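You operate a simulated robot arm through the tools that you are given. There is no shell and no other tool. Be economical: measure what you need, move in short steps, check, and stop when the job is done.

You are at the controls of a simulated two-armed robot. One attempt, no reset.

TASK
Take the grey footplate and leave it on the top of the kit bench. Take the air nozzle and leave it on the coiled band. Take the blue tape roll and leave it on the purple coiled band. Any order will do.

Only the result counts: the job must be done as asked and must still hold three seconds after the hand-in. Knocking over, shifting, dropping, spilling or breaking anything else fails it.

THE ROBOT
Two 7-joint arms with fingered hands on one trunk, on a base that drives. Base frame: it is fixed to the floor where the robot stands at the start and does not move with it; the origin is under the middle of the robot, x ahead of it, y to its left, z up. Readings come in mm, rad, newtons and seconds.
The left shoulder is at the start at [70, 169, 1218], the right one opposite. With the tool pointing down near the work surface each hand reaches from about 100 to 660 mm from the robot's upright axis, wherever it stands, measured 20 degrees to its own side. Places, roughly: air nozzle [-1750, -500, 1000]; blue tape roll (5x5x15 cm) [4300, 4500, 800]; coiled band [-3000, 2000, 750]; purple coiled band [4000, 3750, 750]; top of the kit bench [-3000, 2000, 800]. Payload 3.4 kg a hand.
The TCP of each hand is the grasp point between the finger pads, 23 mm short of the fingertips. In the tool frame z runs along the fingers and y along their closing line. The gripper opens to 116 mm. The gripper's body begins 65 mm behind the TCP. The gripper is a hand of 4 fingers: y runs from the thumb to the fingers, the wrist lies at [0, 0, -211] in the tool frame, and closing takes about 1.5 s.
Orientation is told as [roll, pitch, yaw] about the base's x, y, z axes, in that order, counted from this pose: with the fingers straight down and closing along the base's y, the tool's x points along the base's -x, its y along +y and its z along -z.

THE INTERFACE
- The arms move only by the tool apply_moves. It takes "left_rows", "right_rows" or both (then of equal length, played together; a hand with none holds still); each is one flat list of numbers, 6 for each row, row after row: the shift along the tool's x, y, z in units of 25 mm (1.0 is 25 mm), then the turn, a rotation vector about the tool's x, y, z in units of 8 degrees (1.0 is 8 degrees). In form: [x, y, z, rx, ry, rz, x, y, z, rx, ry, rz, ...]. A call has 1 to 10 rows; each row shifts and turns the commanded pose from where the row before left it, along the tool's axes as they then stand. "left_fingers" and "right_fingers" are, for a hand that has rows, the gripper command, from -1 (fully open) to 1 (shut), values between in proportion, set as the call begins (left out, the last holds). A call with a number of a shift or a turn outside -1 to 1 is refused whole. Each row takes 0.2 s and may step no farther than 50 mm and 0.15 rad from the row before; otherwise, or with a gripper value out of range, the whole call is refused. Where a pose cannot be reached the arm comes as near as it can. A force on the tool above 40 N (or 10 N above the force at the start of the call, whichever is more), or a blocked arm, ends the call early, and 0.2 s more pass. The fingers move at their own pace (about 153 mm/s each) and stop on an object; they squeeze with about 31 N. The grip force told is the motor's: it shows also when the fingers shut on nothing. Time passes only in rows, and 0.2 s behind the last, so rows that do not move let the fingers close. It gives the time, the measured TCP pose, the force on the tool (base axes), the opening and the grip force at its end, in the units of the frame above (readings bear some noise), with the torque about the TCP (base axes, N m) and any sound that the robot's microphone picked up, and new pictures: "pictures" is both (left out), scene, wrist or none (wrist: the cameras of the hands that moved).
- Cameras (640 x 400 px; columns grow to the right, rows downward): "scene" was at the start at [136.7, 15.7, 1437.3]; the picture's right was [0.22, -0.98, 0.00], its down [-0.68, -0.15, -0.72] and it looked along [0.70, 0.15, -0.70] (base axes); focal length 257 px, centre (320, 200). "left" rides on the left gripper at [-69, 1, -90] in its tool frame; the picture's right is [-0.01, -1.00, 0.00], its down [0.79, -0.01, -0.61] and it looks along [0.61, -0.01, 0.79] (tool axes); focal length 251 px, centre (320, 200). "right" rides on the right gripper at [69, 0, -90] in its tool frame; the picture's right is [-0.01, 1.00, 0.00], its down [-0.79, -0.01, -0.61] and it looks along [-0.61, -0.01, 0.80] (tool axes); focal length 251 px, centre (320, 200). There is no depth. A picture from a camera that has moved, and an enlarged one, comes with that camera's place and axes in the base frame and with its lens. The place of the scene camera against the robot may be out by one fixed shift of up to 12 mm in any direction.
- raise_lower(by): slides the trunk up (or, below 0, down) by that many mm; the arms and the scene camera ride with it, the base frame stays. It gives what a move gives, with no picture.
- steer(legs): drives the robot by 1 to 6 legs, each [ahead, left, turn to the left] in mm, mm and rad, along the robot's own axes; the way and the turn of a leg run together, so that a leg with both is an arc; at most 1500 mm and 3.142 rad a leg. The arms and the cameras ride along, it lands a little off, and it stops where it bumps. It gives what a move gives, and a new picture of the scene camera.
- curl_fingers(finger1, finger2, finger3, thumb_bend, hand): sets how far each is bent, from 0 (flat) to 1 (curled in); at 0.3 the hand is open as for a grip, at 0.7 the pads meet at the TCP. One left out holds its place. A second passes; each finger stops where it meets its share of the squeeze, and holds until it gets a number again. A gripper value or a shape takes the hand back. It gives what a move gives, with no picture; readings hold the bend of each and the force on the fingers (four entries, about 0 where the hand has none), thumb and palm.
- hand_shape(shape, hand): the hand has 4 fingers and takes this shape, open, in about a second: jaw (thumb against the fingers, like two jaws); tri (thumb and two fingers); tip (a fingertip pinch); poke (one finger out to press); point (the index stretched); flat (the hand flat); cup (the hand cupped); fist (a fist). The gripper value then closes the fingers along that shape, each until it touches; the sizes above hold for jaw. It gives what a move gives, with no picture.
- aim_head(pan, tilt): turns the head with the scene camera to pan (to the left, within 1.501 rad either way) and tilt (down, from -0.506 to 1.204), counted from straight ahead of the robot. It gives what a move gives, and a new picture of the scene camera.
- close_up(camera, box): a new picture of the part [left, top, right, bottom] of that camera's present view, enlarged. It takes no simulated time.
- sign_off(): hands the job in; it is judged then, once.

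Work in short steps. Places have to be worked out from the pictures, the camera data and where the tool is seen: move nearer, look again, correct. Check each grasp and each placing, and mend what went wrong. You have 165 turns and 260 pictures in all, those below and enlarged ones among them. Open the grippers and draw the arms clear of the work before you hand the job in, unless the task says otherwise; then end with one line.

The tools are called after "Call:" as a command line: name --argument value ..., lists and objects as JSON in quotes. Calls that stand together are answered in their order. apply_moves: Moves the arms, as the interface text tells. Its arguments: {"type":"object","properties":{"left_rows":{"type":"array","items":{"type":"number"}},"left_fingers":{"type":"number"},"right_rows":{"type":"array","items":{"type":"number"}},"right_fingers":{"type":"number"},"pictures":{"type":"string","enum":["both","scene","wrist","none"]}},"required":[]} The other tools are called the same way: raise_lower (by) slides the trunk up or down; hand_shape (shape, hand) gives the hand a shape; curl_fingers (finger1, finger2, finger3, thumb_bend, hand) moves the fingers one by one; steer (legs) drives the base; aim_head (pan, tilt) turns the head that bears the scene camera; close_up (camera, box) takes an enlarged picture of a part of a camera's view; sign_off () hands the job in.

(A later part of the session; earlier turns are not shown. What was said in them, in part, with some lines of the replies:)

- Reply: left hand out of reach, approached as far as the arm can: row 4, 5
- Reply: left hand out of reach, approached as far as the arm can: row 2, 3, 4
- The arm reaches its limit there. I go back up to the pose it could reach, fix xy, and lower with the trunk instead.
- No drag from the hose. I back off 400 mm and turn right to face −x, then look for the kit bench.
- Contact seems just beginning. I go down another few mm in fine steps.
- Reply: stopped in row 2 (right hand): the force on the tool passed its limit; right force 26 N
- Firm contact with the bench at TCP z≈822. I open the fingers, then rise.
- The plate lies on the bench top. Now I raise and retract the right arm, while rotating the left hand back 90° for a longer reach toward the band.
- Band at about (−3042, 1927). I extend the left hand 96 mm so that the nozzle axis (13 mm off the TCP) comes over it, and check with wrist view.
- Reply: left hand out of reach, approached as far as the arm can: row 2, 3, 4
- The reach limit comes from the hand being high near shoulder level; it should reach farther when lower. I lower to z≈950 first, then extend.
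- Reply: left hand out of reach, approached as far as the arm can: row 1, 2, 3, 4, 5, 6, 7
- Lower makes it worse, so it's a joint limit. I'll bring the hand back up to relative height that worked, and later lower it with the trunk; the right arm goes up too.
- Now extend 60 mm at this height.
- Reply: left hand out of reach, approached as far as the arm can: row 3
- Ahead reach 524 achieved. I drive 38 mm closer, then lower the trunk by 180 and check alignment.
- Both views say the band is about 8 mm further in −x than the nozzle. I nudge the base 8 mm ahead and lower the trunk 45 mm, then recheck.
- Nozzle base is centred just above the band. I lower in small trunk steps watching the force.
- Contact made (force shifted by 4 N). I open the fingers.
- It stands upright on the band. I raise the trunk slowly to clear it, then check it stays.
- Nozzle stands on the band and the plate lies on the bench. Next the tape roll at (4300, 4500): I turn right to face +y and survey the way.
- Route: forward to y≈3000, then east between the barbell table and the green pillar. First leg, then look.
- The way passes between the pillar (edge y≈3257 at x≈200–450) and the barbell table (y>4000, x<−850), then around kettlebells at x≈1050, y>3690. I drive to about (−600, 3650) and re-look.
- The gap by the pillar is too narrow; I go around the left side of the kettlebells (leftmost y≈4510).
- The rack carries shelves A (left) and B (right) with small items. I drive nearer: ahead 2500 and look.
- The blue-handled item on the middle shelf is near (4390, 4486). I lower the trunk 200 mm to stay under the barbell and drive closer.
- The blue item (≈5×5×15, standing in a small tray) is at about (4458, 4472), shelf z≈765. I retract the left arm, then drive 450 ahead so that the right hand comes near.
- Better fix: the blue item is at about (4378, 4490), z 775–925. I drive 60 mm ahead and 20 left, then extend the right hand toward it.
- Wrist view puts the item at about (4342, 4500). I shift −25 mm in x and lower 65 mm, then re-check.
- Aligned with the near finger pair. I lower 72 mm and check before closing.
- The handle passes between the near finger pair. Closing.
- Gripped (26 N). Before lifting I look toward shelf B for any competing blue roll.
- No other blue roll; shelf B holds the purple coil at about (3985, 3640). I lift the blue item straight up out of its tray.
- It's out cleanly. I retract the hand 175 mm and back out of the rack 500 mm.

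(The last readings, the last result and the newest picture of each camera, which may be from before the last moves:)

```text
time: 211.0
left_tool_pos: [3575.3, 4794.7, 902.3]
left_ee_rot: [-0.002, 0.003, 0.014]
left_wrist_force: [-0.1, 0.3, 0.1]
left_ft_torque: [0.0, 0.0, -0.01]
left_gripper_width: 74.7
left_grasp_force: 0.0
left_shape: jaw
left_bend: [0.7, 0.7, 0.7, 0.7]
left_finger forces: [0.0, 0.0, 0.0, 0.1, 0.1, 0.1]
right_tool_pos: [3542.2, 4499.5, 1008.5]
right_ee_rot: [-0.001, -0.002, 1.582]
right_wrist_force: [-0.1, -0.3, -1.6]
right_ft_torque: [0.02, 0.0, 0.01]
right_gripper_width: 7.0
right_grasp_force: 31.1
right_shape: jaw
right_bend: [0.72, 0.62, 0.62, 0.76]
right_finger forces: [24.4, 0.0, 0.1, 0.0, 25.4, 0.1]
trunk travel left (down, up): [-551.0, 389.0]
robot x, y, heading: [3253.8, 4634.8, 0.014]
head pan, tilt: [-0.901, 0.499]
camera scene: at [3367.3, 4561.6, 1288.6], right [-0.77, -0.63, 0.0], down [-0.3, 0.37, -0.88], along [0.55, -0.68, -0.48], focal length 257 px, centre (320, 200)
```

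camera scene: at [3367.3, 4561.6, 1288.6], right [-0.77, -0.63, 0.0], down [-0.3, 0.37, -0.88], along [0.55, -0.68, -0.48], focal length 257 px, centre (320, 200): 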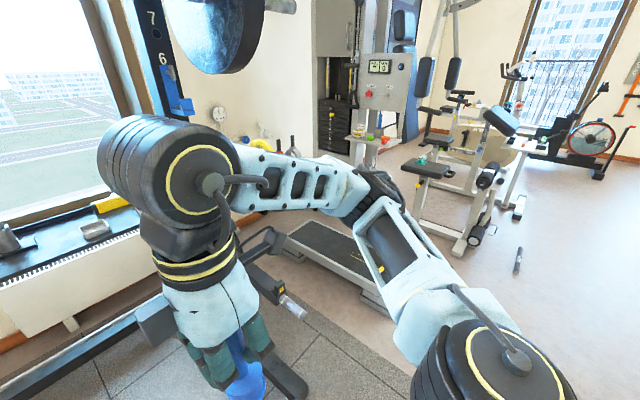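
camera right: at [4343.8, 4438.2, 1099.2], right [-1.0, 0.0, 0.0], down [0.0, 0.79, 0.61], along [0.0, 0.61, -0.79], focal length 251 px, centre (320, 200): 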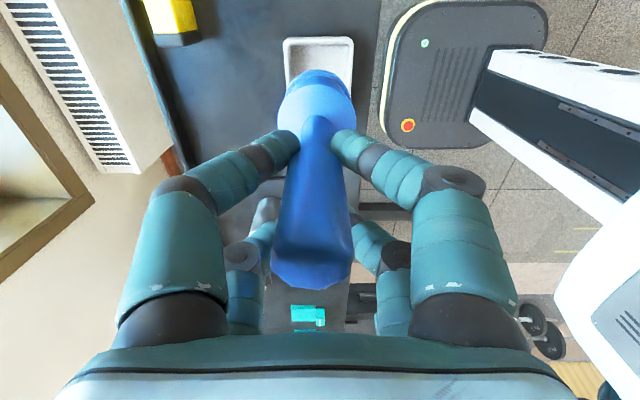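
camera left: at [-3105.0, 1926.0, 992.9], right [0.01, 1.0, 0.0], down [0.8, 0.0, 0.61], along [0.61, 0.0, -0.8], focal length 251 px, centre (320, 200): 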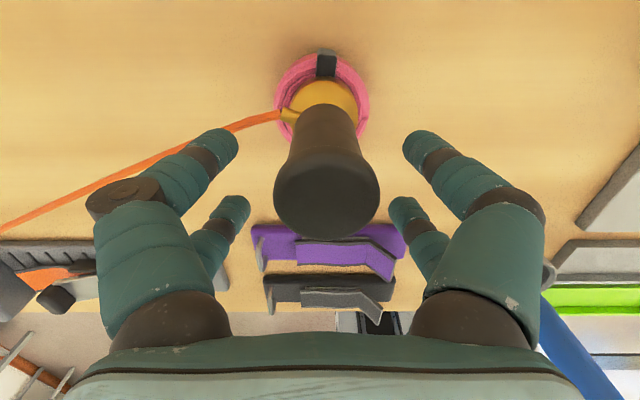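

The coil sits at shelf B's right end with a step platform below it (starting x≈3750). I strafe right 840 mm to y≈3790 and look at shelf B.

Call:
steer --legs '[[0, -840, -0.012]]'

Call:
aim_head --pan 0.1 --tilt 0.6

```text
time: 215.5
left_tool_pos: [3584.9, 3951.8, 901.0]
left_ee_rot: [0.001, 0.002, 0.005]
left_wrist_force: [0.5, -0.5, 0.1]
left_ft_torque: [0.01, -0.01, 0.0]
left_gripper_width: 74.9
left_grasp_force: 0.1
left_shape: jaw
left_bend: [0.7, 0.7, 0.7, 0.7]
left_finger forces: [0.0, 0.0, 0.0, 0.0, 0.0, 0.1]
right_tool_pos: [3549.0, 3656.3, 1008.4]
right_ee_rot: [-0.001, -0.001, 1.576]
right_wrist_force: [0.2, 0.3, -0.6]
right_ft_torque: [0.0, 0.0, -0.03]
right_gripper_width: 7.1
right_grasp_force: 30.9
right_shape: jaw
right_bend: [0.72, 0.62, 0.62, 0.76]
right_finger forces: [23.8, 0.1, 0.0, 0.1, 25.3, 0.0]
trunk travel left (down, up): [-551.0, 389.0]
robot x, y, heading: [3263.5, 3794.2, 0.005]
head pan, tilt: [-0.901, 0.499]
camera scene: at [3374.9, 3714.1, 1287.5], right [-0.78, -0.63, 0.0], down [-0.3, 0.38, -0.88], along [0.55, -0.68, -0.48], focal length 257 px, centre (320, 200)
```

scene: 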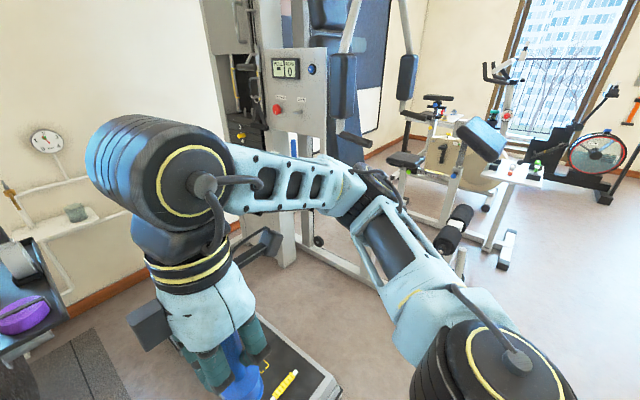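

```text
time: 216.8
left_tool_pos: [3585.1, 3955.0, 900.4]
left_ee_rot: [-0.004, 0.004, 0.005]
left_wrist_force: [-0.2, 1.1, 0.8]
left_ft_torque: [0.02, 0.01, 0.02]
left_gripper_width: 75.1
left_grasp_force: 0.0
left_shape: jaw
left_bend: [0.7, 0.7, 0.7, 0.7]
left_finger forces: [0.1, 0.0, 0.1, 0.0, 0.1, 0.0]
right_tool_pos: [3548.1, 3660.8, 1009.9]
right_ee_rot: [-0.001, 0.001, 1.577]
right_wrist_force: [0.1, 0.5, -1.0]
right_ft_torque: [0.02, -0.03, 0.02]
right_gripper_width: 7.0
right_grasp_force: 31.1
right_shape: jaw
right_bend: [0.72, 0.62, 0.62, 0.76]
right_finger forces: [22.8, 0.0, 0.0, 0.1, 25.3, 0.1]
trunk travel left (down, up): [-551.0, 389.0]
robot x, y, heading: [3258.8, 3791.6, 0.007]
head pan, tilt: [0.099, 0.6]
camera scene: at [3405.9, 3794.4, 1278.8], right [0.1, -0.99, -0.01], down [-0.56, -0.05, -0.83], along [0.82, 0.09, -0.56], focal length 257 px, centre (320, 200)
```

scene: 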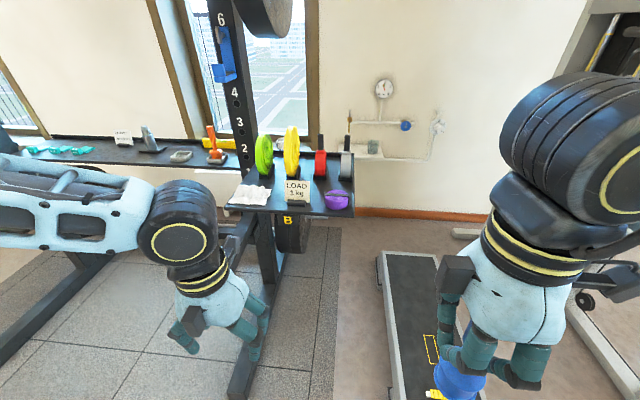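

The coil is at about (3998, 3809), z≈855–885 (three views agree). I raise the trunk 70 mm, pull the left hand back, and check the item in the right hand.

Call:
raise_lower --by 70

Call:
apply_moves --left_rows '[0.8, 0, 0, 0, 0, 0, 0.8, 0, 0, 0, 0, 0, 0.8, 0, 0, 0, 0, 0]' --right_rows '[0, 0, 0, 0, 0, 0, 0, 0, 0, 0, 0, 0, 0, 0, 0, 0, 0, 0]' --pictures "wrist"

Call:
steer --legs '[[150, 140, 0]]'

Call:
aim_head --pan -0.2 --tilt 0.7

```text
time: 217.8
left_tool_pos: [3585.6, 3956.1, 970.7]
left_ee_rot: [-0.005, 0.003, 0.006]
left_wrist_force: [-0.6, -0.1, -0.7]
left_ft_torque: [-0.03, 0.0, 0.0]
left_gripper_width: 74.9
left_grasp_force: 0.0
left_shape: jaw
left_bend: [0.7, 0.7, 0.7, 0.7]
left_finger forces: [0.0, 0.0, 0.0, 0.0, 0.0, 0.0]
right_tool_pos: [3548.9, 3660.8, 1078.3]
right_ee_rot: [-0.001, 0.001, 1.575]
right_wrist_force: [0.0, -0.4, -1.0]
right_ft_torque: [0.05, 0.03, 0.02]
right_gripper_width: 6.5
right_grasp_force: 31.6
right_shape: jaw
right_bend: [0.72, 0.62, 0.62, 0.76]
right_finger forces: [22.3, 0.0, 0.0, 0.0, 25.3, 0.0]
trunk travel left (down, up): [-621.0, 319.0]
robot x, y, heading: [3259.9, 3796.6, 0.008]
head pan, tilt: [0.099, 0.6]
```

```text
time: 218.7
left_tool_pos: [3540.2, 3949.7, 975.9]
left_ee_rot: [-0.003, 0.004, 0.007]
left_wrist_force: [0.5, -0.5, -0.1]
left_ft_torque: [0.01, 0.02, -0.03]
left_gripper_width: 75.2
left_grasp_force: 0.2
left_shape: jaw
left_bend: [0.7, 0.7, 0.7, 0.7]
left_finger forces: [0.1, 0.1, 0.0, 0.0, 0.1, 0.1]
left hand out of reach, approached as far as the arm can: row 3
right_tool_pos: [3548.8, 3660.8, 1079.1]
right_ee_rot: [0.0, 0.002, 1.577]
right_wrist_force: [0.5, -0.1, -2.8]
right_ft_torque: [0.02, -0.01, -0.01]
right_gripper_width: 6.9
right_grasp_force: 31.0
right_shape: jaw
right_bend: [0.72, 0.62, 0.62, 0.76]
right_finger forces: [21.7, 0.0, 0.1, 0.0, 25.2, 0.0]
trunk travel left (down, up): [-621.0, 319.0]
robot x, y, heading: [3261.6, 3793.0, -0.001]
head pan, tilt: [0.099, 0.6]
camera right: at [3548.8, 3593.0, 1168.2], right [-1.0, 0.0, 0.0], down [0.0, 0.8, 0.6], along [0.0, 0.6, -0.8], focal length 251 px, centre (320, 200)
camera left: at [3607.2, 3952.0, 1064.6], right [0.02, -1.0, 0.0], down [-0.79, -0.01, 0.61], along [-0.61, -0.01, -0.79], focal length 251 px, centre (320, 200)
```

right: 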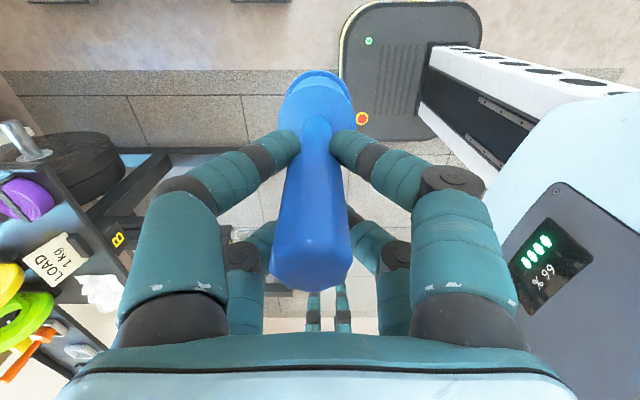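
left: 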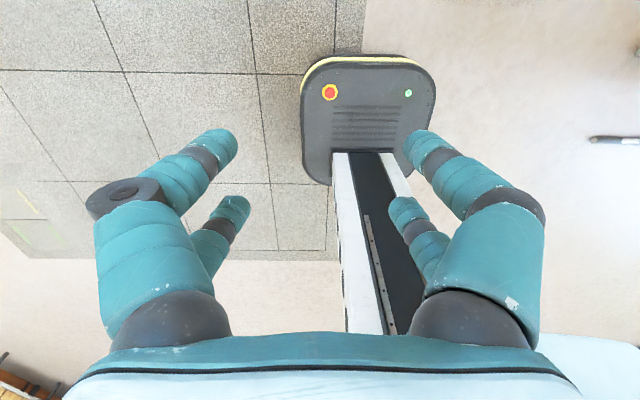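

```text
time: 220.3
left_tool_pos: [3689.2, 4093.2, 977.0]
left_ee_rot: [-0.003, 0.006, 0.004]
left_wrist_force: [-0.7, -0.2, -0.1]
left_ft_torque: [0.02, -0.01, 0.0]
left_gripper_width: 75.3
left_grasp_force: 0.1
left_shape: jaw
left_bend: [0.7, 0.7, 0.7, 0.7]
left_finger forces: [0.0, 0.1, 0.0, 0.0, 0.1, 0.0]
right_tool_pos: [3699.0, 3802.4, 1079.8]
right_ee_rot: [-0.002, 0.004, 1.573]
right_wrist_force: [0.6, 0.6, -1.3]
right_ft_torque: [0.0, -0.01, 0.0]
right_gripper_width: 5.8
right_grasp_force: 31.5
right_shape: jaw
right_bend: [0.73, 0.62, 0.62, 0.77]
right_finger forces: [20.0, 0.0, 0.0, 0.1, 21.0, 0.0]
trunk travel left (down, up): [-621.0, 319.0]
robot x, y, heading: [3409.1, 3932.3, 0.002]
head pan, tilt: [0.099, 0.6]
camera scene: at [3554.9, 3942.4, 1349.6], right [0.1, -0.99, 0.0], down [-0.56, -0.06, -0.83], along [0.82, 0.09, -0.56], focal length 257 px, centre (320, 200)
```

scene: 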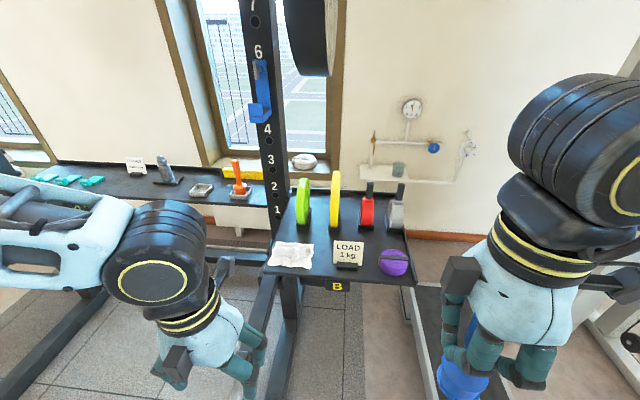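

```text
time: 221.1
left_tool_pos: [3688.8, 4092.8, 974.4]
left_ee_rot: [-0.004, 0.005, 0.006]
left_wrist_force: [-0.4, 0.0, 0.1]
left_ft_torque: [-0.01, -0.02, -0.03]
left_gripper_width: 74.9
left_grasp_force: 0.0
left_shape: jaw
left_bend: [0.7, 0.7, 0.7, 0.7]
left_finger forces: [0.0, 0.0, 0.1, 0.1, 0.1, 0.0]
right_tool_pos: [3697.2, 3804.4, 1078.6]
right_ee_rot: [-0.002, 0.003, 1.574]
right_wrist_force: [-0.1, 0.4, -1.5]
right_ft_torque: [0.02, 0.04, 0.03]
right_gripper_width: 6.1
right_grasp_force: 31.0
right_shape: jaw
right_bend: [0.73, 0.62, 0.62, 0.77]
right_finger forces: [19.9, 0.0, 0.0, 0.0, 21.0, 0.0]
trunk travel left (down, up): [-621.0, 319.0]
robot x, y, heading: [3408.9, 3932.5, 0.005]
head pan, tilt: [-0.201, 0.7]
camera scene: at [3550.6, 3917.7, 1340.9], right [-0.19, -0.98, 0.0], down [-0.63, 0.12, -0.77], along [0.75, -0.15, -0.64], focal length 257 px, centre (320, 200)
```

scene: 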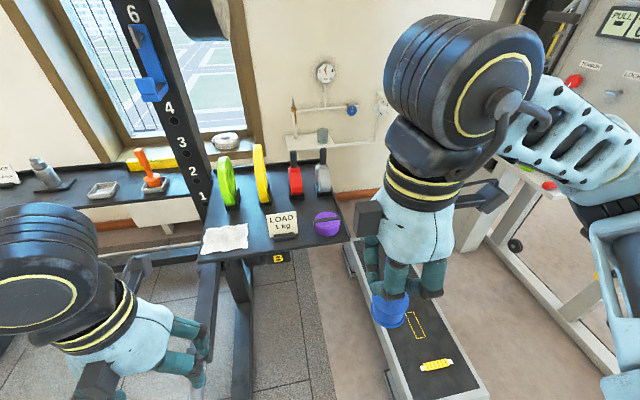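

Coil refined to about (3995, 3809), top ≈ z 885. I drive 150 mm ahead and extend the right hand over it.

Call:
steer --legs '[[150, 15, 0]]'

Call:
apply_moves --right_rows '[0, -0.8, 0, 0, 0, 0, 0, -0.8, 0, 0, 0, 0, 0, -0.8, 0, 0, 0, 0, 0, -0.8, 0, 0, 0, 0]' --pictures "both"

```text
time: 222.4
left_tool_pos: [3838.6, 4109.5, 975.3]
left_ee_rot: [-0.004, 0.003, 0.003]
left_wrist_force: [-0.9, 0.5, 0.0]
left_ft_torque: [-0.01, 0.02, 0.0]
left_gripper_width: 75.2
left_grasp_force: 0.0
left_shape: jaw
left_bend: [0.7, 0.7, 0.7, 0.7]
left_finger forces: [0.0, 0.1, 0.0, 0.0, 0.0, 0.0]
right_tool_pos: [3848.7, 3819.0, 1079.6]
right_ee_rot: [-0.002, 0.003, 1.575]
right_wrist_force: [0.4, -0.5, -1.0]
right_ft_torque: [-0.02, 0.01, -0.01]
right_gripper_width: 6.0
right_grasp_force: 31.0
right_shape: jaw
right_bend: [0.73, 0.62, 0.62, 0.77]
right_finger forces: [19.9, 0.1, 0.1, 0.1, 21.0, 0.1]
trunk travel left (down, up): [-621.0, 319.0]
robot x, y, heading: [3557.4, 3954.3, 0.008]
head pan, tilt: [-0.201, 0.7]
camera scene: at [3700.5, 3933.1, 1341.0], right [-0.19, -0.98, 0.0], down [-0.63, 0.13, -0.77], along [0.75, -0.15, -0.64], focal length 257 px, centre (320, 200)
```

scene: 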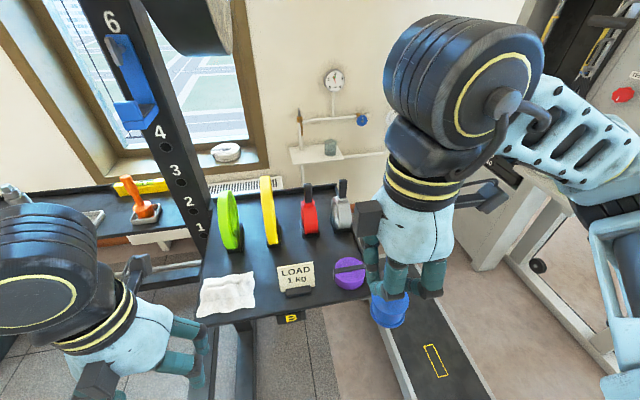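

```text
time: 223.4
left_tool_pos: [3840.4, 4108.6, 974.3]
left_ee_rot: [-0.003, 0.006, 0.003]
left_wrist_force: [0.0, 1.1, 0.3]
left_ft_torque: [0.0, -0.01, -0.01]
left_gripper_width: 75.1
left_grasp_force: 0.0
left_shape: jaw
left_bend: [0.7, 0.7, 0.7, 0.7]
left_finger forces: [0.0, 0.1, 0.1, 0.1, 0.0, 0.0]
right_tool_pos: [3929.2, 3820.3, 1078.3]
right_ee_rot: [-0.002, 0.002, 1.575]
right_wrist_force: [-0.1, 0.9, -0.4]
right_ft_torque: [0.01, 0.0, 0.0]
right_gripper_width: 5.4
right_grasp_force: 30.4
right_shape: jaw
right_bend: [0.73, 0.62, 0.62, 0.77]
right_finger forces: [19.2, 0.0, 0.0, 0.0, 19.5, 0.0]
trunk travel left (down, up): [-621.0, 319.0]
robot x, y, heading: [3559.7, 3951.8, 0.007]
head pan, tilt: [-0.201, 0.7]
camera scene: at [3701.9, 3933.3, 1340.8], right [-0.19, -0.98, 0.0], down [-0.63, 0.13, -0.76], along [0.75, -0.15, -0.64], focal length 257 px, centre (320, 200)
camera right: at [3929.1, 3752.2, 1168.3], right [-1.0, 0.01, 0.0], down [0.0, 0.8, 0.6], along [0.0, 0.6, -0.8], focal length 251 px, centre (320, 200)
```

scene: 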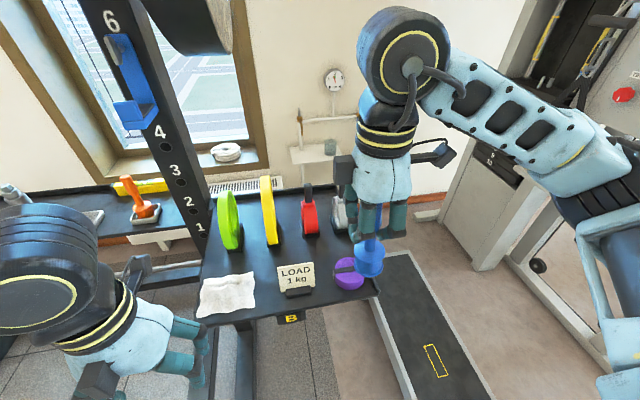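
right: 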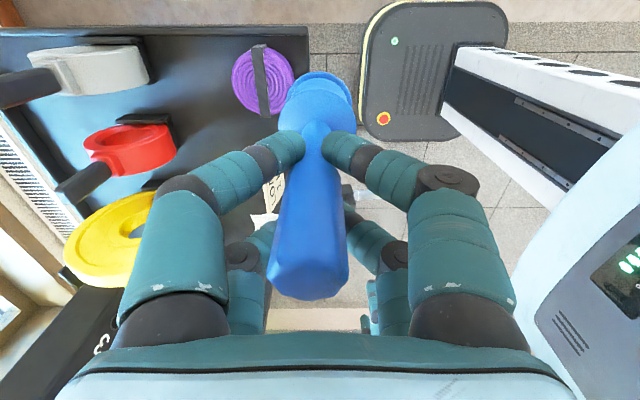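

Coil from the wrist view: (3988, 3806). I extend 59 mm more and lower 40 mm.

Call:
apply_moves --right_rows '[-0.05, -0.8, 0, 0, 0, 0, -0.05, -0.8, 0.4, 0, 0, 0, 0, -0.76, 0.6, 0, 0, 0, 0, 0, 0.6, 0, 0, 0]' --pictures "both"

Call:
close_up --camera "scene" --box '[260, 170, 440, 310]'

```text
time: 224.4
left_tool_pos: [3840.2, 4109.2, 974.2]
left_ee_rot: [-0.004, 0.006, 0.003]
left_wrist_force: [0.8, 0.8, 0.1]
left_ft_torque: [0.03, 0.0, 0.0]
left_gripper_width: 75.1
left_grasp_force: 0.2
left_shape: jaw
left_bend: [0.7, 0.7, 0.7, 0.7]
left_finger forces: [0.0, 0.0, 0.0, 0.0, 0.0, 0.0]
right_tool_pos: [3988.1, 3821.6, 1037.6]
right_ee_rot: [-0.001, 0.002, 1.573]
right_wrist_force: [0.3, -0.1, -1.2]
right_ft_torque: [0.03, 0.05, -0.02]
right_gripper_width: 3.4
right_grasp_force: 30.8
right_shape: jaw
right_bend: [0.75, 0.62, 0.62, 0.8]
right_finger forces: [0.0, 0.0, 0.3, 0.1, 0.0, 0.0]
trunk travel left (down, up): [-621.0, 319.0]
robot x, y, heading: [3562.5, 3949.3, 0.005]
head pan, tilt: [-0.201, 0.7]
camera scene: at [3701.5, 3933.0, 1340.9], right [-0.19, -0.98, 0.0], down [-0.63, 0.13, -0.76], along [0.75, -0.15, -0.64], focal length 257 px, centre (320, 200)
camera right: at [3988.0, 3754.6, 1128.6], right [-1.0, 0.01, 0.0], down [0.0, 0.8, 0.6], along [0.0, 0.6, -0.8], focal length 251 px, centre (320, 200)
```

scene: 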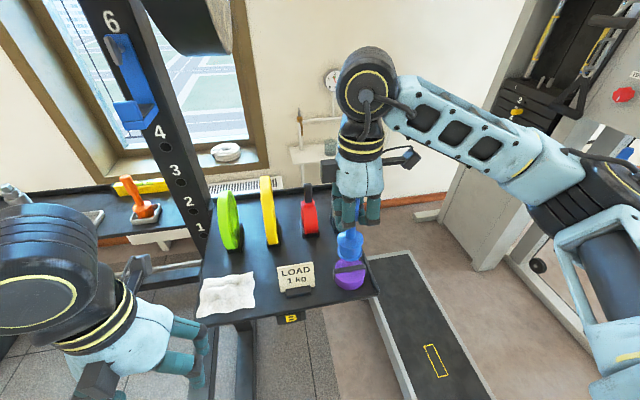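
right: 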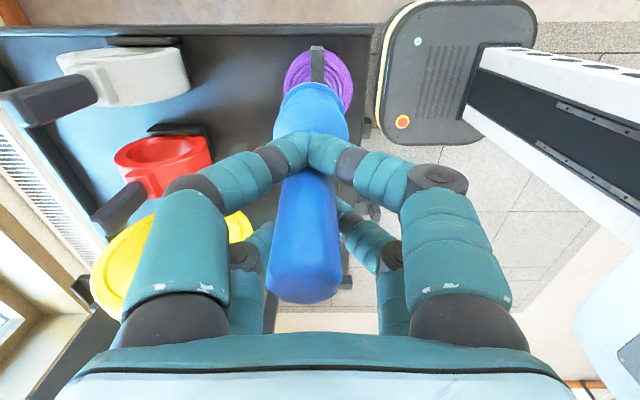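

```text
2.86 times, centred on (350, 240) of scene
camera zoom: at [3701.5, 3933.0, 1340.9], right [-0.19, -0.98, 0.0], down [-0.63, 0.13, -0.76], along [0.75, -0.15, -0.64], focal length 736 px, centre (234, 86)
```

zoom: 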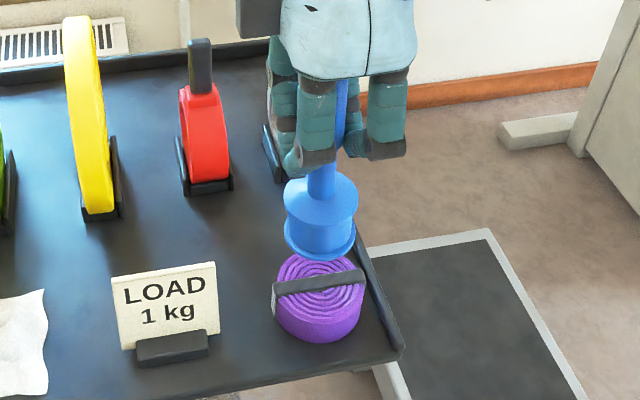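

The fingers have slipped past the handle: it's now only caged between the pairs (finger forces 0), hanging upright right above the coil. I lower at once in small steps so it settles on the coil.

Call:
apply_moves --right_rows '[0, 0.1, 0.25, 0, 0, 0, 0, 0, 0.25, 0, 0, 0, 0, 0, 0.25, 0, 0, 0]' --pictures "wrist"

Call:
close_up --camera "scene" --box '[260, 170, 440, 310]'

```text
time: 225.2
left_tool_pos: [3839.4, 4108.7, 975.5]
left_ee_rot: [-0.003, 0.007, 0.002]
left_wrist_force: [0.2, 0.3, 1.0]
left_ft_torque: [-0.02, 0.02, 0.03]
left_gripper_width: 75.1
left_grasp_force: 0.1
left_shape: jaw
left_bend: [0.7, 0.7, 0.7, 0.7]
left_finger forces: [0.0, 0.0, 0.0, 0.0, 0.0, 0.0]
right_tool_pos: [3986.1, 3822.6, 1021.3]
right_ee_rot: [-0.001, 0.003, 1.574]
right_wrist_force: [-0.1, 0.1, -1.6]
right_ft_torque: [-0.02, 0.0, 0.03]
right_gripper_width: 3.9
right_grasp_force: 31.1
right_shape: jaw
right_bend: [0.75, 0.62, 0.62, 0.8]
right_finger forces: [0.1, 0.0, 0.3, 0.0, 0.0, 0.0]
trunk travel left (down, up): [-621.0, 319.0]
robot x, y, heading: [3557.3, 3952.5, 0.007]
head pan, tilt: [-0.201, 0.7]
camera right: at [3985.4, 3754.9, 1110.2], right [-1.0, 0.01, 0.0], down [0.0, 0.8, 0.6], along [0.01, 0.6, -0.8], focal length 251 px, centre (320, 200)
```

right: 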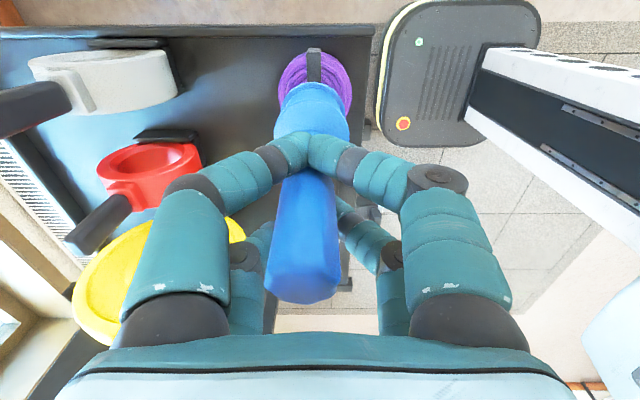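

```text
2.86 times, centred on (350, 240) of scene
camera zoom: at [3701.7, 3933.2, 1340.9], right [-0.19, -0.98, 0.0], down [-0.63, 0.13, -0.76], along [0.75, -0.15, -0.64], focal length 736 px, centre (234, 86)
```

zoom: 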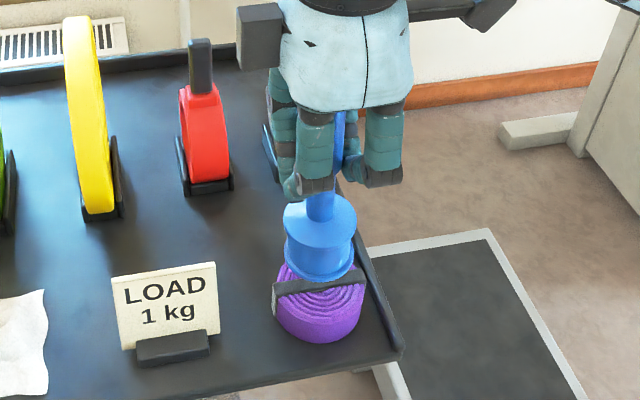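

Still hanging, tracking straight to the coil's centre. I lower ~14 mm more.

Call:
apply_moves --right_rows '[0, 0, 0.2, 0, 0, 0, 0, 0, 0.2, 0, 0, 0, 0, 0, 0.2, 0, 0, 0]' --pictures "wrist"

Call:
close_up --camera "scene" --box '[260, 170, 440, 310]'

```text
time: 226.1
left_tool_pos: [3840.0, 4108.6, 974.8]
left_ee_rot: [-0.005, 0.004, 0.003]
left_wrist_force: [0.3, -0.5, -0.2]
left_ft_torque: [0.01, 0.0, -0.01]
left_gripper_width: 75.5
left_grasp_force: 0.1
left_shape: jaw
left_bend: [0.7, 0.7, 0.7, 0.7]
left_finger forces: [0.0, 0.1, 0.0, 0.0, 0.0, 0.1]
right_tool_pos: [3985.8, 3822.7, 1005.1]
right_ee_rot: [-0.003, 0.003, 1.575]
right_wrist_force: [-0.2, 0.7, -0.9]
right_ft_torque: [0.01, 0.03, -0.03]
right_gripper_width: 3.7
right_grasp_force: 31.0
right_shape: jaw
right_bend: [0.75, 0.62, 0.62, 0.8]
right_finger forces: [0.1, 0.1, 0.4, 0.1, 0.0, 0.0]
trunk travel left (down, up): [-621.0, 319.0]
robot x, y, heading: [3559.7, 3951.4, 0.008]
head pan, tilt: [-0.201, 0.7]
camera right: at [3985.4, 3754.7, 1095.1], right [-1.0, 0.01, 0.0], down [0.0, 0.8, 0.6], along [0.01, 0.6, -0.8], focal length 251 px, centre (320, 200)
```

right: 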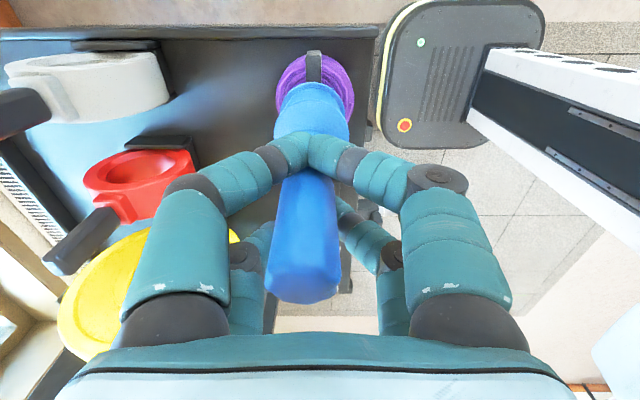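

```text
2.86 times, centred on (350, 240) of scene
camera zoom: at [3701.6, 3933.2, 1340.9], right [-0.19, -0.98, 0.0], down [-0.63, 0.13, -0.76], along [0.75, -0.15, -0.64], focal length 736 px, centre (234, 86)
```

zoom: 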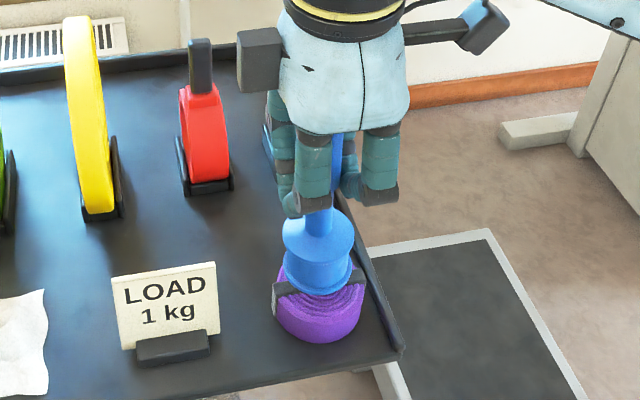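

Almost touching. Another 3+3 mm.

Call:
apply_moves --right_rows '[0, 0, 0.15, 0, 0, 0, 0, 0, 0.15, 0, 0, 0]' --pictures "wrist"

Call:
close_up --camera "scene" --box '[260, 170, 440, 310]'

```text
time: 226.7
left_tool_pos: [3840.4, 4109.5, 976.1]
left_ee_rot: [-0.004, 0.006, 0.005]
left_wrist_force: [0.6, 0.2, 0.9]
left_ft_torque: [0.02, -0.02, 0.0]
left_gripper_width: 75.1
left_grasp_force: 0.1
left_shape: jaw
left_bend: [0.7, 0.7, 0.7, 0.7]
left_finger forces: [0.1, 0.0, 0.0, 0.1, 0.0, 0.1]
right_tool_pos: [3984.1, 3821.1, 997.8]
right_ee_rot: [-0.001, 0.002, 1.574]
right_wrist_force: [-0.2, 0.4, -1.6]
right_ft_torque: [0.02, -0.01, -0.02]
right_gripper_width: 3.4
right_grasp_force: 31.1
right_shape: jaw
right_bend: [0.75, 0.62, 0.62, 0.8]
right_finger forces: [0.1, 0.0, 0.3, 0.0, 0.0, 0.0]
trunk travel left (down, up): [-621.0, 319.0]
robot x, y, heading: [3561.7, 3951.3, 0.0]
head pan, tilt: [-0.201, 0.7]
camera right: at [3985.2, 3754.7, 1087.3], right [-1.0, 0.01, 0.0], down [0.0, 0.8, 0.6], along [0.01, 0.6, -0.8], focal length 251 px, centre (320, 200)
```

right: 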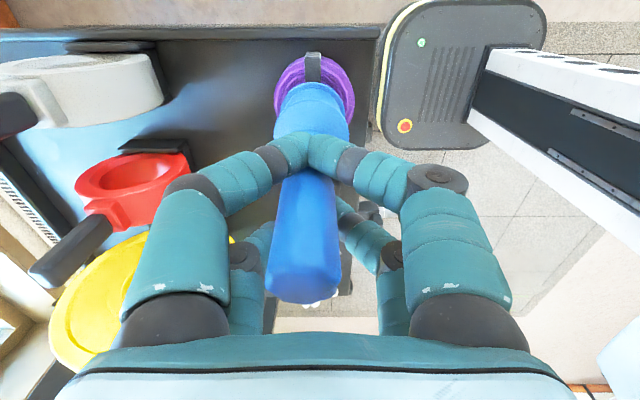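

```text
2.86 times, centred on (350, 240) of scene
camera zoom: at [3701.6, 3933.2, 1340.9], right [-0.19, -0.98, 0.0], down [-0.63, 0.13, -0.76], along [0.75, -0.15, -0.64], focal length 736 px, centre (234, 86)
```

zoom: 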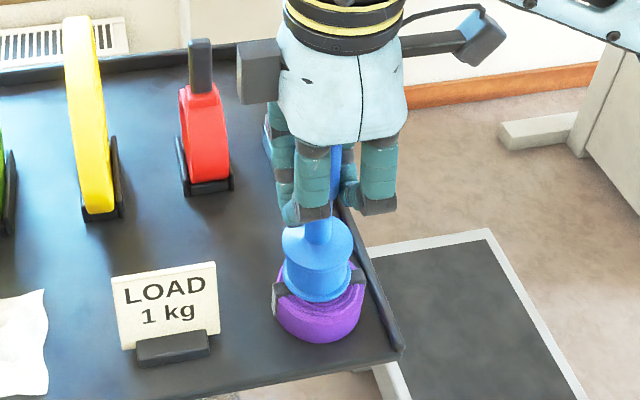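

Call:
apply_moves --right_rows '[0, 0, 0.1, 0, 0, 0, 0, 0, 0.1, 0, 0, 0]' --pictures "wrist"

Call:
close_up --camera "scene" --box '[300, 210, 400, 300]'

```text
time: 227.2
left_tool_pos: [3838.7, 4109.4, 974.9]
left_ee_rot: [-0.003, 0.005, 0.003]
left_wrist_force: [0.3, 0.6, -1.2]
left_ft_torque: [-0.02, -0.01, 0.0]
left_gripper_width: 75.2
left_grasp_force: 0.0
left_shape: jaw
left_bend: [0.7, 0.7, 0.7, 0.7]
left_finger forces: [0.1, 0.0, 0.1, 0.0, 0.0, 0.0]
right_tool_pos: [3985.9, 3822.7, 993.0]
right_ee_rot: [-0.003, 0.004, 1.574]
right_wrist_force: [0.1, -0.8, -2.1]
right_ft_torque: [0.01, 0.02, -0.02]
right_gripper_width: 3.6
right_grasp_force: 30.6
right_shape: jaw
right_bend: [0.75, 0.62, 0.62, 0.8]
right_finger forces: [0.1, 0.0, 0.4, 0.0, 0.0, 0.0]
trunk travel left (down, up): [-621.0, 319.0]
robot x, y, heading: [3566.4, 3952.7, 0.005]
head pan, tilt: [-0.201, 0.7]
camera right: at [3985.4, 3754.8, 1082.3], right [-1.0, 0.01, 0.0], down [0.0, 0.8, 0.6], along [0.01, 0.6, -0.8], focal length 251 px, centre (320, 200)
```

right: 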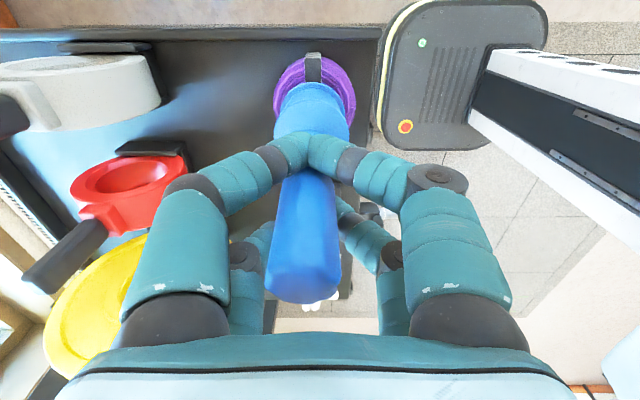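

```text
4.44 times, centred on (350, 255) of scene
camera zoom: at [3701.6, 3933.2, 1340.9], right [-0.19, -0.98, 0.0], down [-0.63, 0.13, -0.76], along [0.75, -0.15, -0.64], focal length 1144 px, centre (187, -44)
```

zoom: 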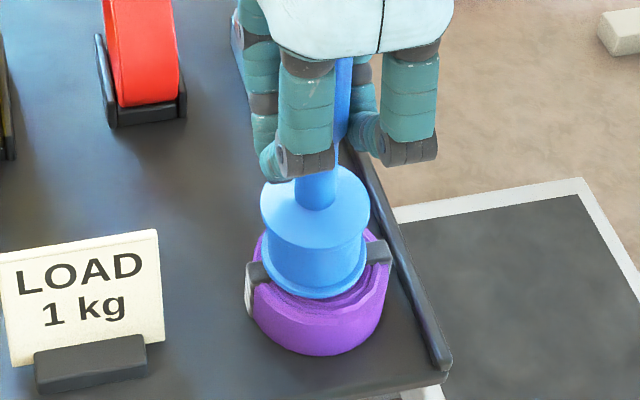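

Within a few mm, well centred. Two more small steps.

Call:
apply_moves --right_rows '[0, 0, 0.12, 0, 0, 0, 0, 0, 0.12, 0, 0, 0]' --pictures "none"

Call:
close_up --camera "scene" --box '[300, 210, 400, 300]'

```text
time: 227.8
left_tool_pos: [3838.5, 4109.1, 977.0]
left_ee_rot: [-0.005, 0.003, 0.003]
left_wrist_force: [-0.2, -0.4, 0.4]
left_ft_torque: [-0.02, -0.01, -0.02]
left_gripper_width: 75.0
left_grasp_force: 0.0
left_shape: jaw
left_bend: [0.7, 0.7, 0.7, 0.7]
left_finger forces: [0.0, 0.1, 0.0, 0.0, 0.0, 0.0]
right_tool_pos: [3985.4, 3822.5, 986.8]
right_ee_rot: [-0.004, 0.002, 1.574]
right_wrist_force: [0.2, -1.1, 1.9]
right_ft_torque: [0.0, -0.05, -0.01]
right_gripper_width: 3.7
right_grasp_force: 31.1
right_shape: jaw
right_bend: [0.75, 0.62, 0.62, 0.8]
right_finger forces: [0.1, 0.0, 0.3, 0.0, 0.1, 0.1]
trunk travel left (down, up): [-621.0, 319.0]
robot x, y, heading: [3560.5, 3951.9, 0.008]
head pan, tilt: [-0.201, 0.7]
```

```text
4.44 times, centred on (350, 255) of scene
camera zoom: at [3700.7, 3933.1, 1341.1], right [-0.19, -0.98, 0.0], down [-0.63, 0.13, -0.77], along [0.75, -0.15, -0.64], focal length 1144 px, centre (187, -44)
```

zoom: 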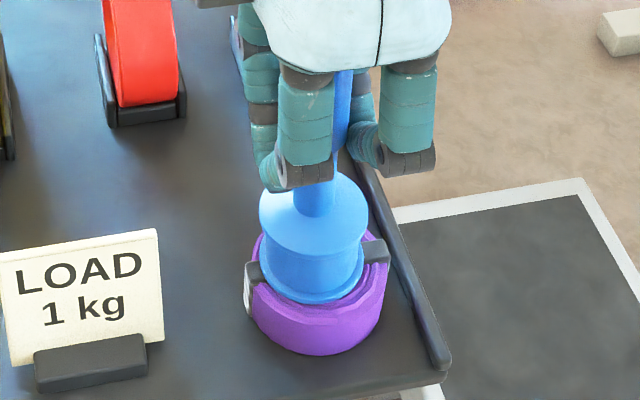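

Contact (force changed to +1.9 N). I open the fingers.

Call:
apply_moves --right_rows '[0, 0, 0, 0, 0, 0, 0, 0, 0, 0, 0, 0, 0, 0, 0, 0, 0, 0, 0, 0, 0, 0, 0, 0]' --right_fingers -0.5 --pictures "wrist"

Call:
close_up --camera "scene" --box '[290, 190, 410, 300]'

```text
time: 228.8
left_tool_pos: [3839.7, 4110.5, 974.0]
left_ee_rot: [-0.002, 0.005, 0.003]
left_wrist_force: [-0.5, 0.2, 0.2]
left_ft_torque: [0.01, 0.01, 0.01]
left_gripper_width: 74.9
left_grasp_force: 0.0
left_shape: jaw
left_bend: [0.7, 0.7, 0.7, 0.7]
left_finger forces: [0.1, 0.1, 0.0, 0.0, 0.0, 0.0]
right_tool_pos: [3984.6, 3822.1, 986.9]
right_ee_rot: [-0.001, 0.004, 1.574]
right_wrist_force: [-0.3, 0.3, 0.0]
right_ft_torque: [0.01, -0.03, 0.01]
right_gripper_width: 86.5
right_grasp_force: 0.0
right_shape: jaw
right_bend: [0.63, 0.63, 0.63, 0.63]
right_finger forces: [0.1, 0.1, 0.1, 0.0, 0.0, 0.0]
trunk travel left (down, up): [-621.0, 319.0]
robot x, y, heading: [3559.8, 3952.6, 0.005]
head pan, tilt: [-0.201, 0.7]
camera right: at [3985.1, 3754.9, 1076.4], right [-1.0, 0.01, 0.0], down [0.0, 0.8, 0.6], along [0.01, 0.6, -0.8], focal length 251 px, centre (320, 200)
```

right: 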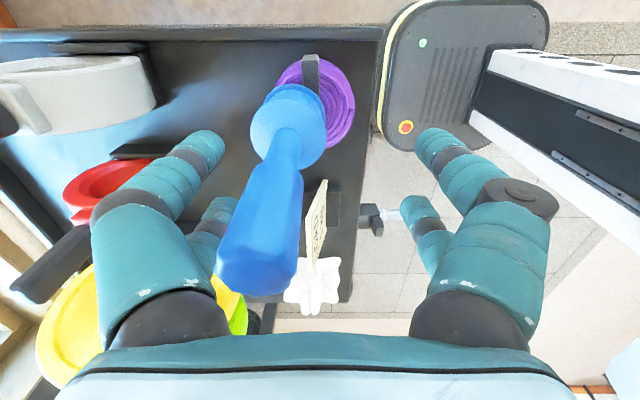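

```text
3.64 times, centred on (350, 245) of scene
camera zoom: at [3701.4, 3933.3, 1340.9], right [-0.19, -0.98, 0.0], down [-0.63, 0.13, -0.76], along [0.75, -0.15, -0.64], focal length 936 px, centre (211, 36)
```

zoom: 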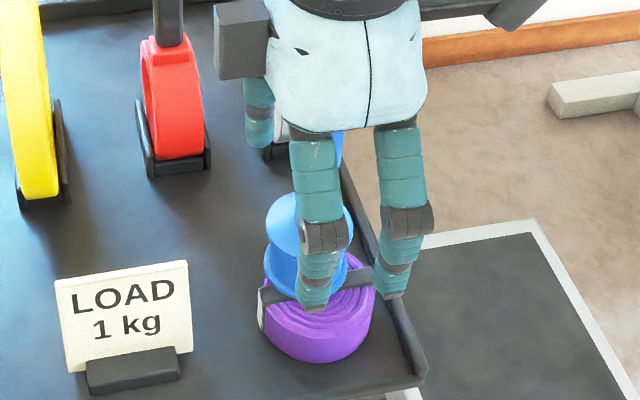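

The item is upright but sits about 20 mm off the coil's centre toward +x. I check whether it's steady before re-gripping to recentre it.

Call:
apply_moves --right_rows '[0, 0, 0, 0, 0, 0, 0, 0, 0, 0, 0, 0]' --pictures "wrist"

Call:
close_up --camera "right" --box '[200, 20, 420, 320]'

```text
time: 229.4
left_tool_pos: [3840.5, 4110.1, 975.6]
left_ee_rot: [-0.005, 0.004, 0.003]
left_wrist_force: [-1.0, -0.5, 0.1]
left_ft_torque: [0.04, -0.03, 0.02]
left_gripper_width: 75.1
left_grasp_force: 0.1
left_shape: jaw
left_bend: [0.7, 0.7, 0.7, 0.7]
left_finger forces: [0.0, 0.1, 0.0, 0.1, 0.0, 0.1]
right_tool_pos: [3985.8, 3822.6, 986.3]
right_ee_rot: [-0.002, 0.004, 1.574]
right_wrist_force: [-0.2, 0.0, 1.1]
right_ft_torque: [0.02, 0.04, -0.01]
right_gripper_width: 86.6
right_grasp_force: 0.1
right_shape: jaw
right_bend: [0.63, 0.63, 0.63, 0.63]
right_finger forces: [0.0, 0.0, 0.1, 0.1, 0.0, 0.0]
trunk travel left (down, up): [-621.0, 319.0]
robot x, y, heading: [3562.9, 3948.1, 0.006]
head pan, tilt: [-0.201, 0.7]
camera right: at [3985.0, 3754.9, 1076.4], right [-1.0, 0.01, 0.0], down [0.0, 0.8, 0.6], along [0.01, 0.6, -0.8], focal length 251 px, centre (320, 200)
```

right: 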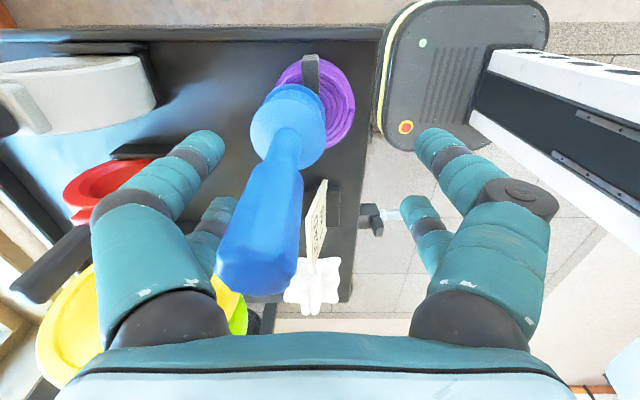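

```text
1.33 times, centred on (310, 170) of right
camera zoom: at [3985.0, 3754.9, 1076.4], right [-1.0, 0.01, 0.0], down [0.0, 0.8, 0.6], along [0.01, 0.6, -0.8], focal length 335 px, centre (333, 240)
```

zoom: 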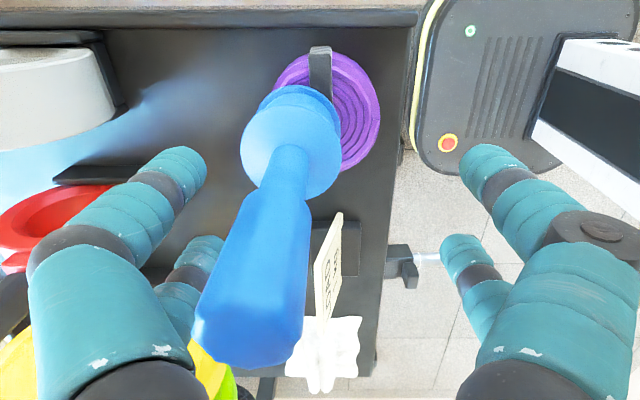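

It's steady and upright, fully supported (centre ≈18 mm off coil centre, inside its 32 mm radius). I centre the open hand around the handle and rise straight up.

Call:
apply_moves --right_rows '[0, -0.5, 0, 0, 0, 0, 0, 0, -0.6, 0, 0, 0, 0, 0, -0.8, 0, 0, 0, 0, 0, -1, 0, 0, 0, 0, 0, -1, 0, 0, 0, 0, 0, -1, 0, 0, 0]' --pictures "both"

Call:
close_up --camera "scene" --box '[290, 190, 410, 300]'

```text
time: 230.8
left_tool_pos: [3840.2, 4109.0, 974.3]
left_ee_rot: [-0.003, 0.005, 0.003]
left_wrist_force: [-0.1, 0.7, 0.6]
left_ft_torque: [-0.01, -0.02, 0.0]
left_gripper_width: 74.9
left_grasp_force: 0.0
left_shape: jaw
left_bend: [0.7, 0.7, 0.7, 0.7]
left_finger forces: [0.0, 0.0, 0.1, 0.1, 0.0, 0.1]
right_tool_pos: [3998.1, 3823.8, 1097.3]
right_ee_rot: [-0.002, 0.004, 1.574]
right_wrist_force: [-0.3, 0.3, 0.3]
right_ft_torque: [0.03, 0.01, 0.01]
right_gripper_width: 86.7
right_grasp_force: 0.2
right_shape: jaw
right_bend: [0.63, 0.63, 0.63, 0.63]
right_finger forces: [0.0, 0.0, 0.0, 0.0, 0.0, 0.0]
trunk travel left (down, up): [-621.0, 319.0]
robot x, y, heading: [3559.9, 3951.0, 0.003]
head pan, tilt: [-0.201, 0.7]
camera scene: at [3700.9, 3933.6, 1340.9], right [-0.19, -0.98, 0.0], down [-0.63, 0.12, -0.77], along [0.75, -0.15, -0.64], focal length 257 px, centre (320, 200)
camera right: at [3997.6, 3755.3, 1187.1], right [-1.0, 0.01, 0.0], down [0.0, 0.8, 0.6], along [0.01, 0.6, -0.8], focal length 251 px, centre (320, 200)
```

scene: 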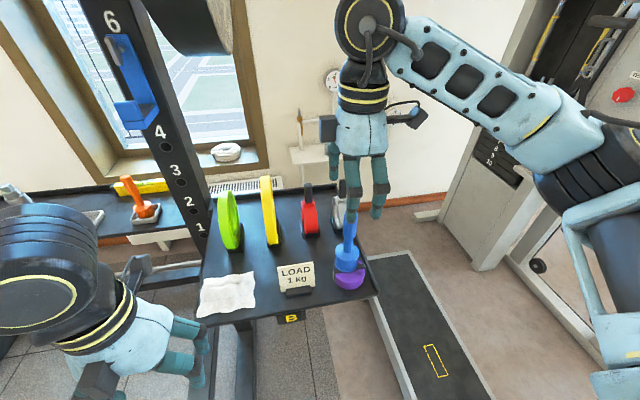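
right: 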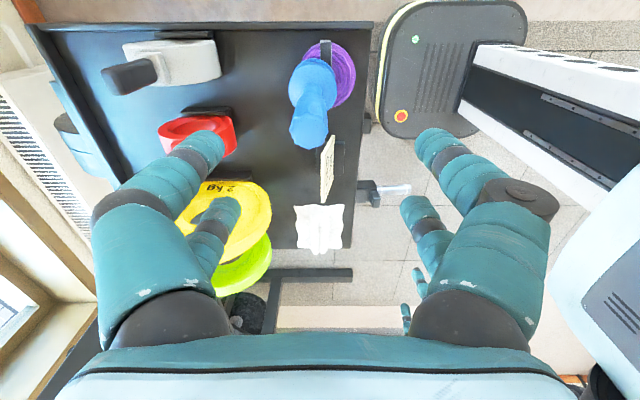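

```text
3.64 times, centred on (350, 245) of scene
camera zoom: at [3700.9, 3933.6, 1340.9], right [-0.19, -0.98, 0.0], down [-0.63, 0.12, -0.77], along [0.75, -0.15, -0.64], focal length 936 px, centre (211, 36)
```

zoom: 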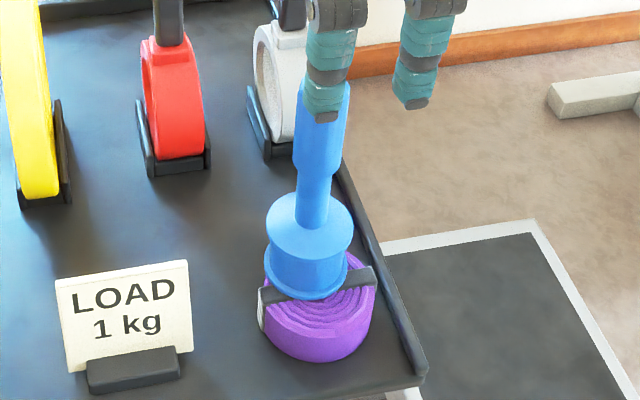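

Upright and stable on the coil. I rise another 50 mm, back the robot off 400 mm, and check once more.

Call:
apply_moves --right_rows '[0, 0, -1, 0, 0, 0, 0, 0, -1, 0, 0, 0]' --left_rows '[0, 0, 0, 0, 0, 0, 0, 0, 0, 0, 0, 0]' --right_fingers -1 --left_fingers -1 --pictures "none"

Call:
steer --legs '[[-400, 0, 0]]'

Call:
aim_head --pan -0.15 --tilt 0.5

Call:
close_up --camera "scene" --box '[220, 120, 400, 240]'

```text
time: 231.4
left_tool_pos: [3839.4, 4110.0, 974.8]
left_ee_rot: [-0.003, 0.002, 0.003]
left_wrist_force: [1.1, 0.2, -0.7]
left_ft_torque: [-0.01, 0.0, 0.01]
left_gripper_width: 116.1
left_grasp_force: 0.0
left_shape: jaw
left_bend: [0.3, 0.3, 0.3, 0.3]
left_finger forces: [0.0, 0.0, 0.0, 0.0, 0.1, 0.0]
right_tool_pos: [3997.9, 3822.9, 1146.3]
right_ee_rot: [-0.004, 0.002, 1.574]
right_wrist_force: [0.8, 0.2, 0.0]
right_ft_torque: [-0.02, 0.0, 0.01]
right_gripper_width: 116.0
right_grasp_force: 0.0
right_shape: jaw
right_bend: [0.3, 0.3, 0.3, 0.3]
right_finger forces: [0.0, 0.1, 0.1, 0.0, 0.1, 0.0]
trunk travel left (down, up): [-621.0, 319.0]
robot x, y, heading: [3559.0, 3955.3, 0.009]
head pan, tilt: [-0.201, 0.7]
```

```text
time: 233.9
left_tool_pos: [3441.1, 4107.8, 975.1]
left_ee_rot: [-0.004, 0.005, 0.005]
left_wrist_force: [1.0, -0.1, 0.8]
left_ft_torque: [0.0, 0.0, 0.0]
left_gripper_width: 116.0
left_grasp_force: 0.1
left_shape: jaw
left_bend: [0.3, 0.3, 0.3, 0.3]
left_finger forces: [0.1, 0.1, 0.0, 0.1, 0.0, 0.0]
right_tool_pos: [3600.3, 3819.4, 1147.3]
right_ee_rot: [-0.002, 0.004, 1.574]
right_wrist_force: [-0.7, -0.2, 0.4]
right_ft_torque: [0.0, 0.01, -0.02]
right_gripper_width: 115.9
right_grasp_force: 0.1
right_shape: jaw
right_bend: [0.3, 0.3, 0.3, 0.3]
right_finger forces: [0.0, 0.0, 0.1, 0.0, 0.0, 0.0]
trunk travel left (down, up): [-621.0, 319.0]
robot x, y, heading: [3162.1, 3948.8, 0.006]
head pan, tilt: [-0.201, 0.7]
camera scene: at [3302.8, 3931.2, 1340.8], right [-0.19, -0.98, 0.0], down [-0.63, 0.13, -0.76], along [0.75, -0.15, -0.64], focal length 257 px, centre (320, 200)
```

scene: 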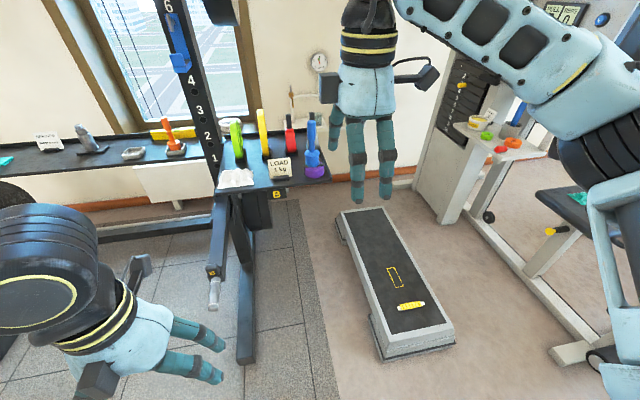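

```text
time: 234.7
left_tool_pos: [3440.0, 4107.1, 975.4]
left_ee_rot: [-0.005, 0.004, 0.003]
left_wrist_force: [0.2, -0.6, -0.2]
left_ft_torque: [-0.01, 0.0, -0.01]
left_gripper_width: 115.9
left_grasp_force: 0.1
left_shape: jaw
left_bend: [0.3, 0.3, 0.3, 0.3]
left_finger forces: [0.0, 0.0, 0.0, 0.0, 0.0, 0.0]
right_tool_pos: [3599.9, 3819.5, 1147.5]
right_ee_rot: [-0.003, 0.006, 1.574]
right_wrist_force: [-0.1, 0.7, 0.1]
right_ft_torque: [0.02, 0.01, 0.0]
right_gripper_width: 115.6
right_grasp_force: 0.1
right_shape: jaw
right_bend: [0.3, 0.3, 0.3, 0.3]
right_finger forces: [0.0, 0.0, 0.0, 0.1, 0.0, 0.1]
trunk travel left (down, up): [-621.0, 319.0]
robot x, y, heading: [3165.5, 3949.4, 0.009]
head pan, tilt: [-0.15, 0.499]
camera scene: at [3308.8, 3934.6, 1358.6], right [-0.14, -0.99, 0.0], down [-0.47, 0.07, -0.88], along [0.87, -0.13, -0.48], focal length 257 px, centre (320, 200)
```

scene: 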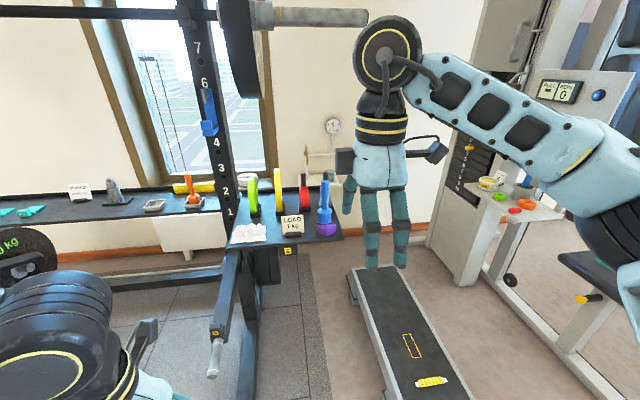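

```text
3.33 times, centred on (310, 180) of scene
camera zoom: at [3308.8, 3934.6, 1358.6], right [-0.14, -0.99, 0.0], down [-0.47, 0.07, -0.88], along [0.87, -0.13, -0.48], focal length 858 px, centre (353, 267)
```

zoom: 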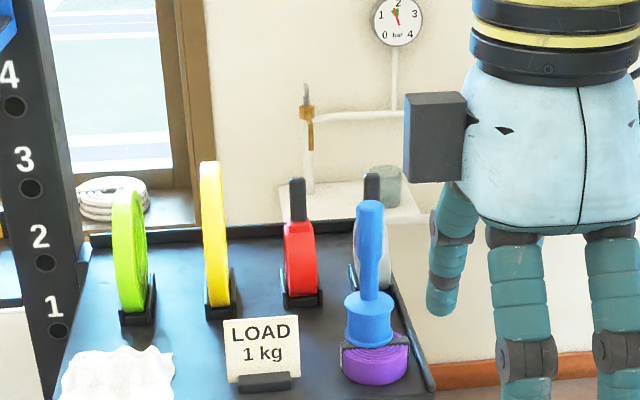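

All three items are where they belong, the grippers are open and the arms are clear. I hand in the job.

Call:
sign_off

```text
The job is handed in.
```

I handed the job in with all three items placed: the footplate on the kit bench top, the air nozzle standing on the pink coiled band, and the blue roll standing on the purple coiled band. The blue roll sits about 20 mm off the coil's centre but stood steady; I took it to be the blue-handled piece on the middle rack shelf, the closest match for size and place.
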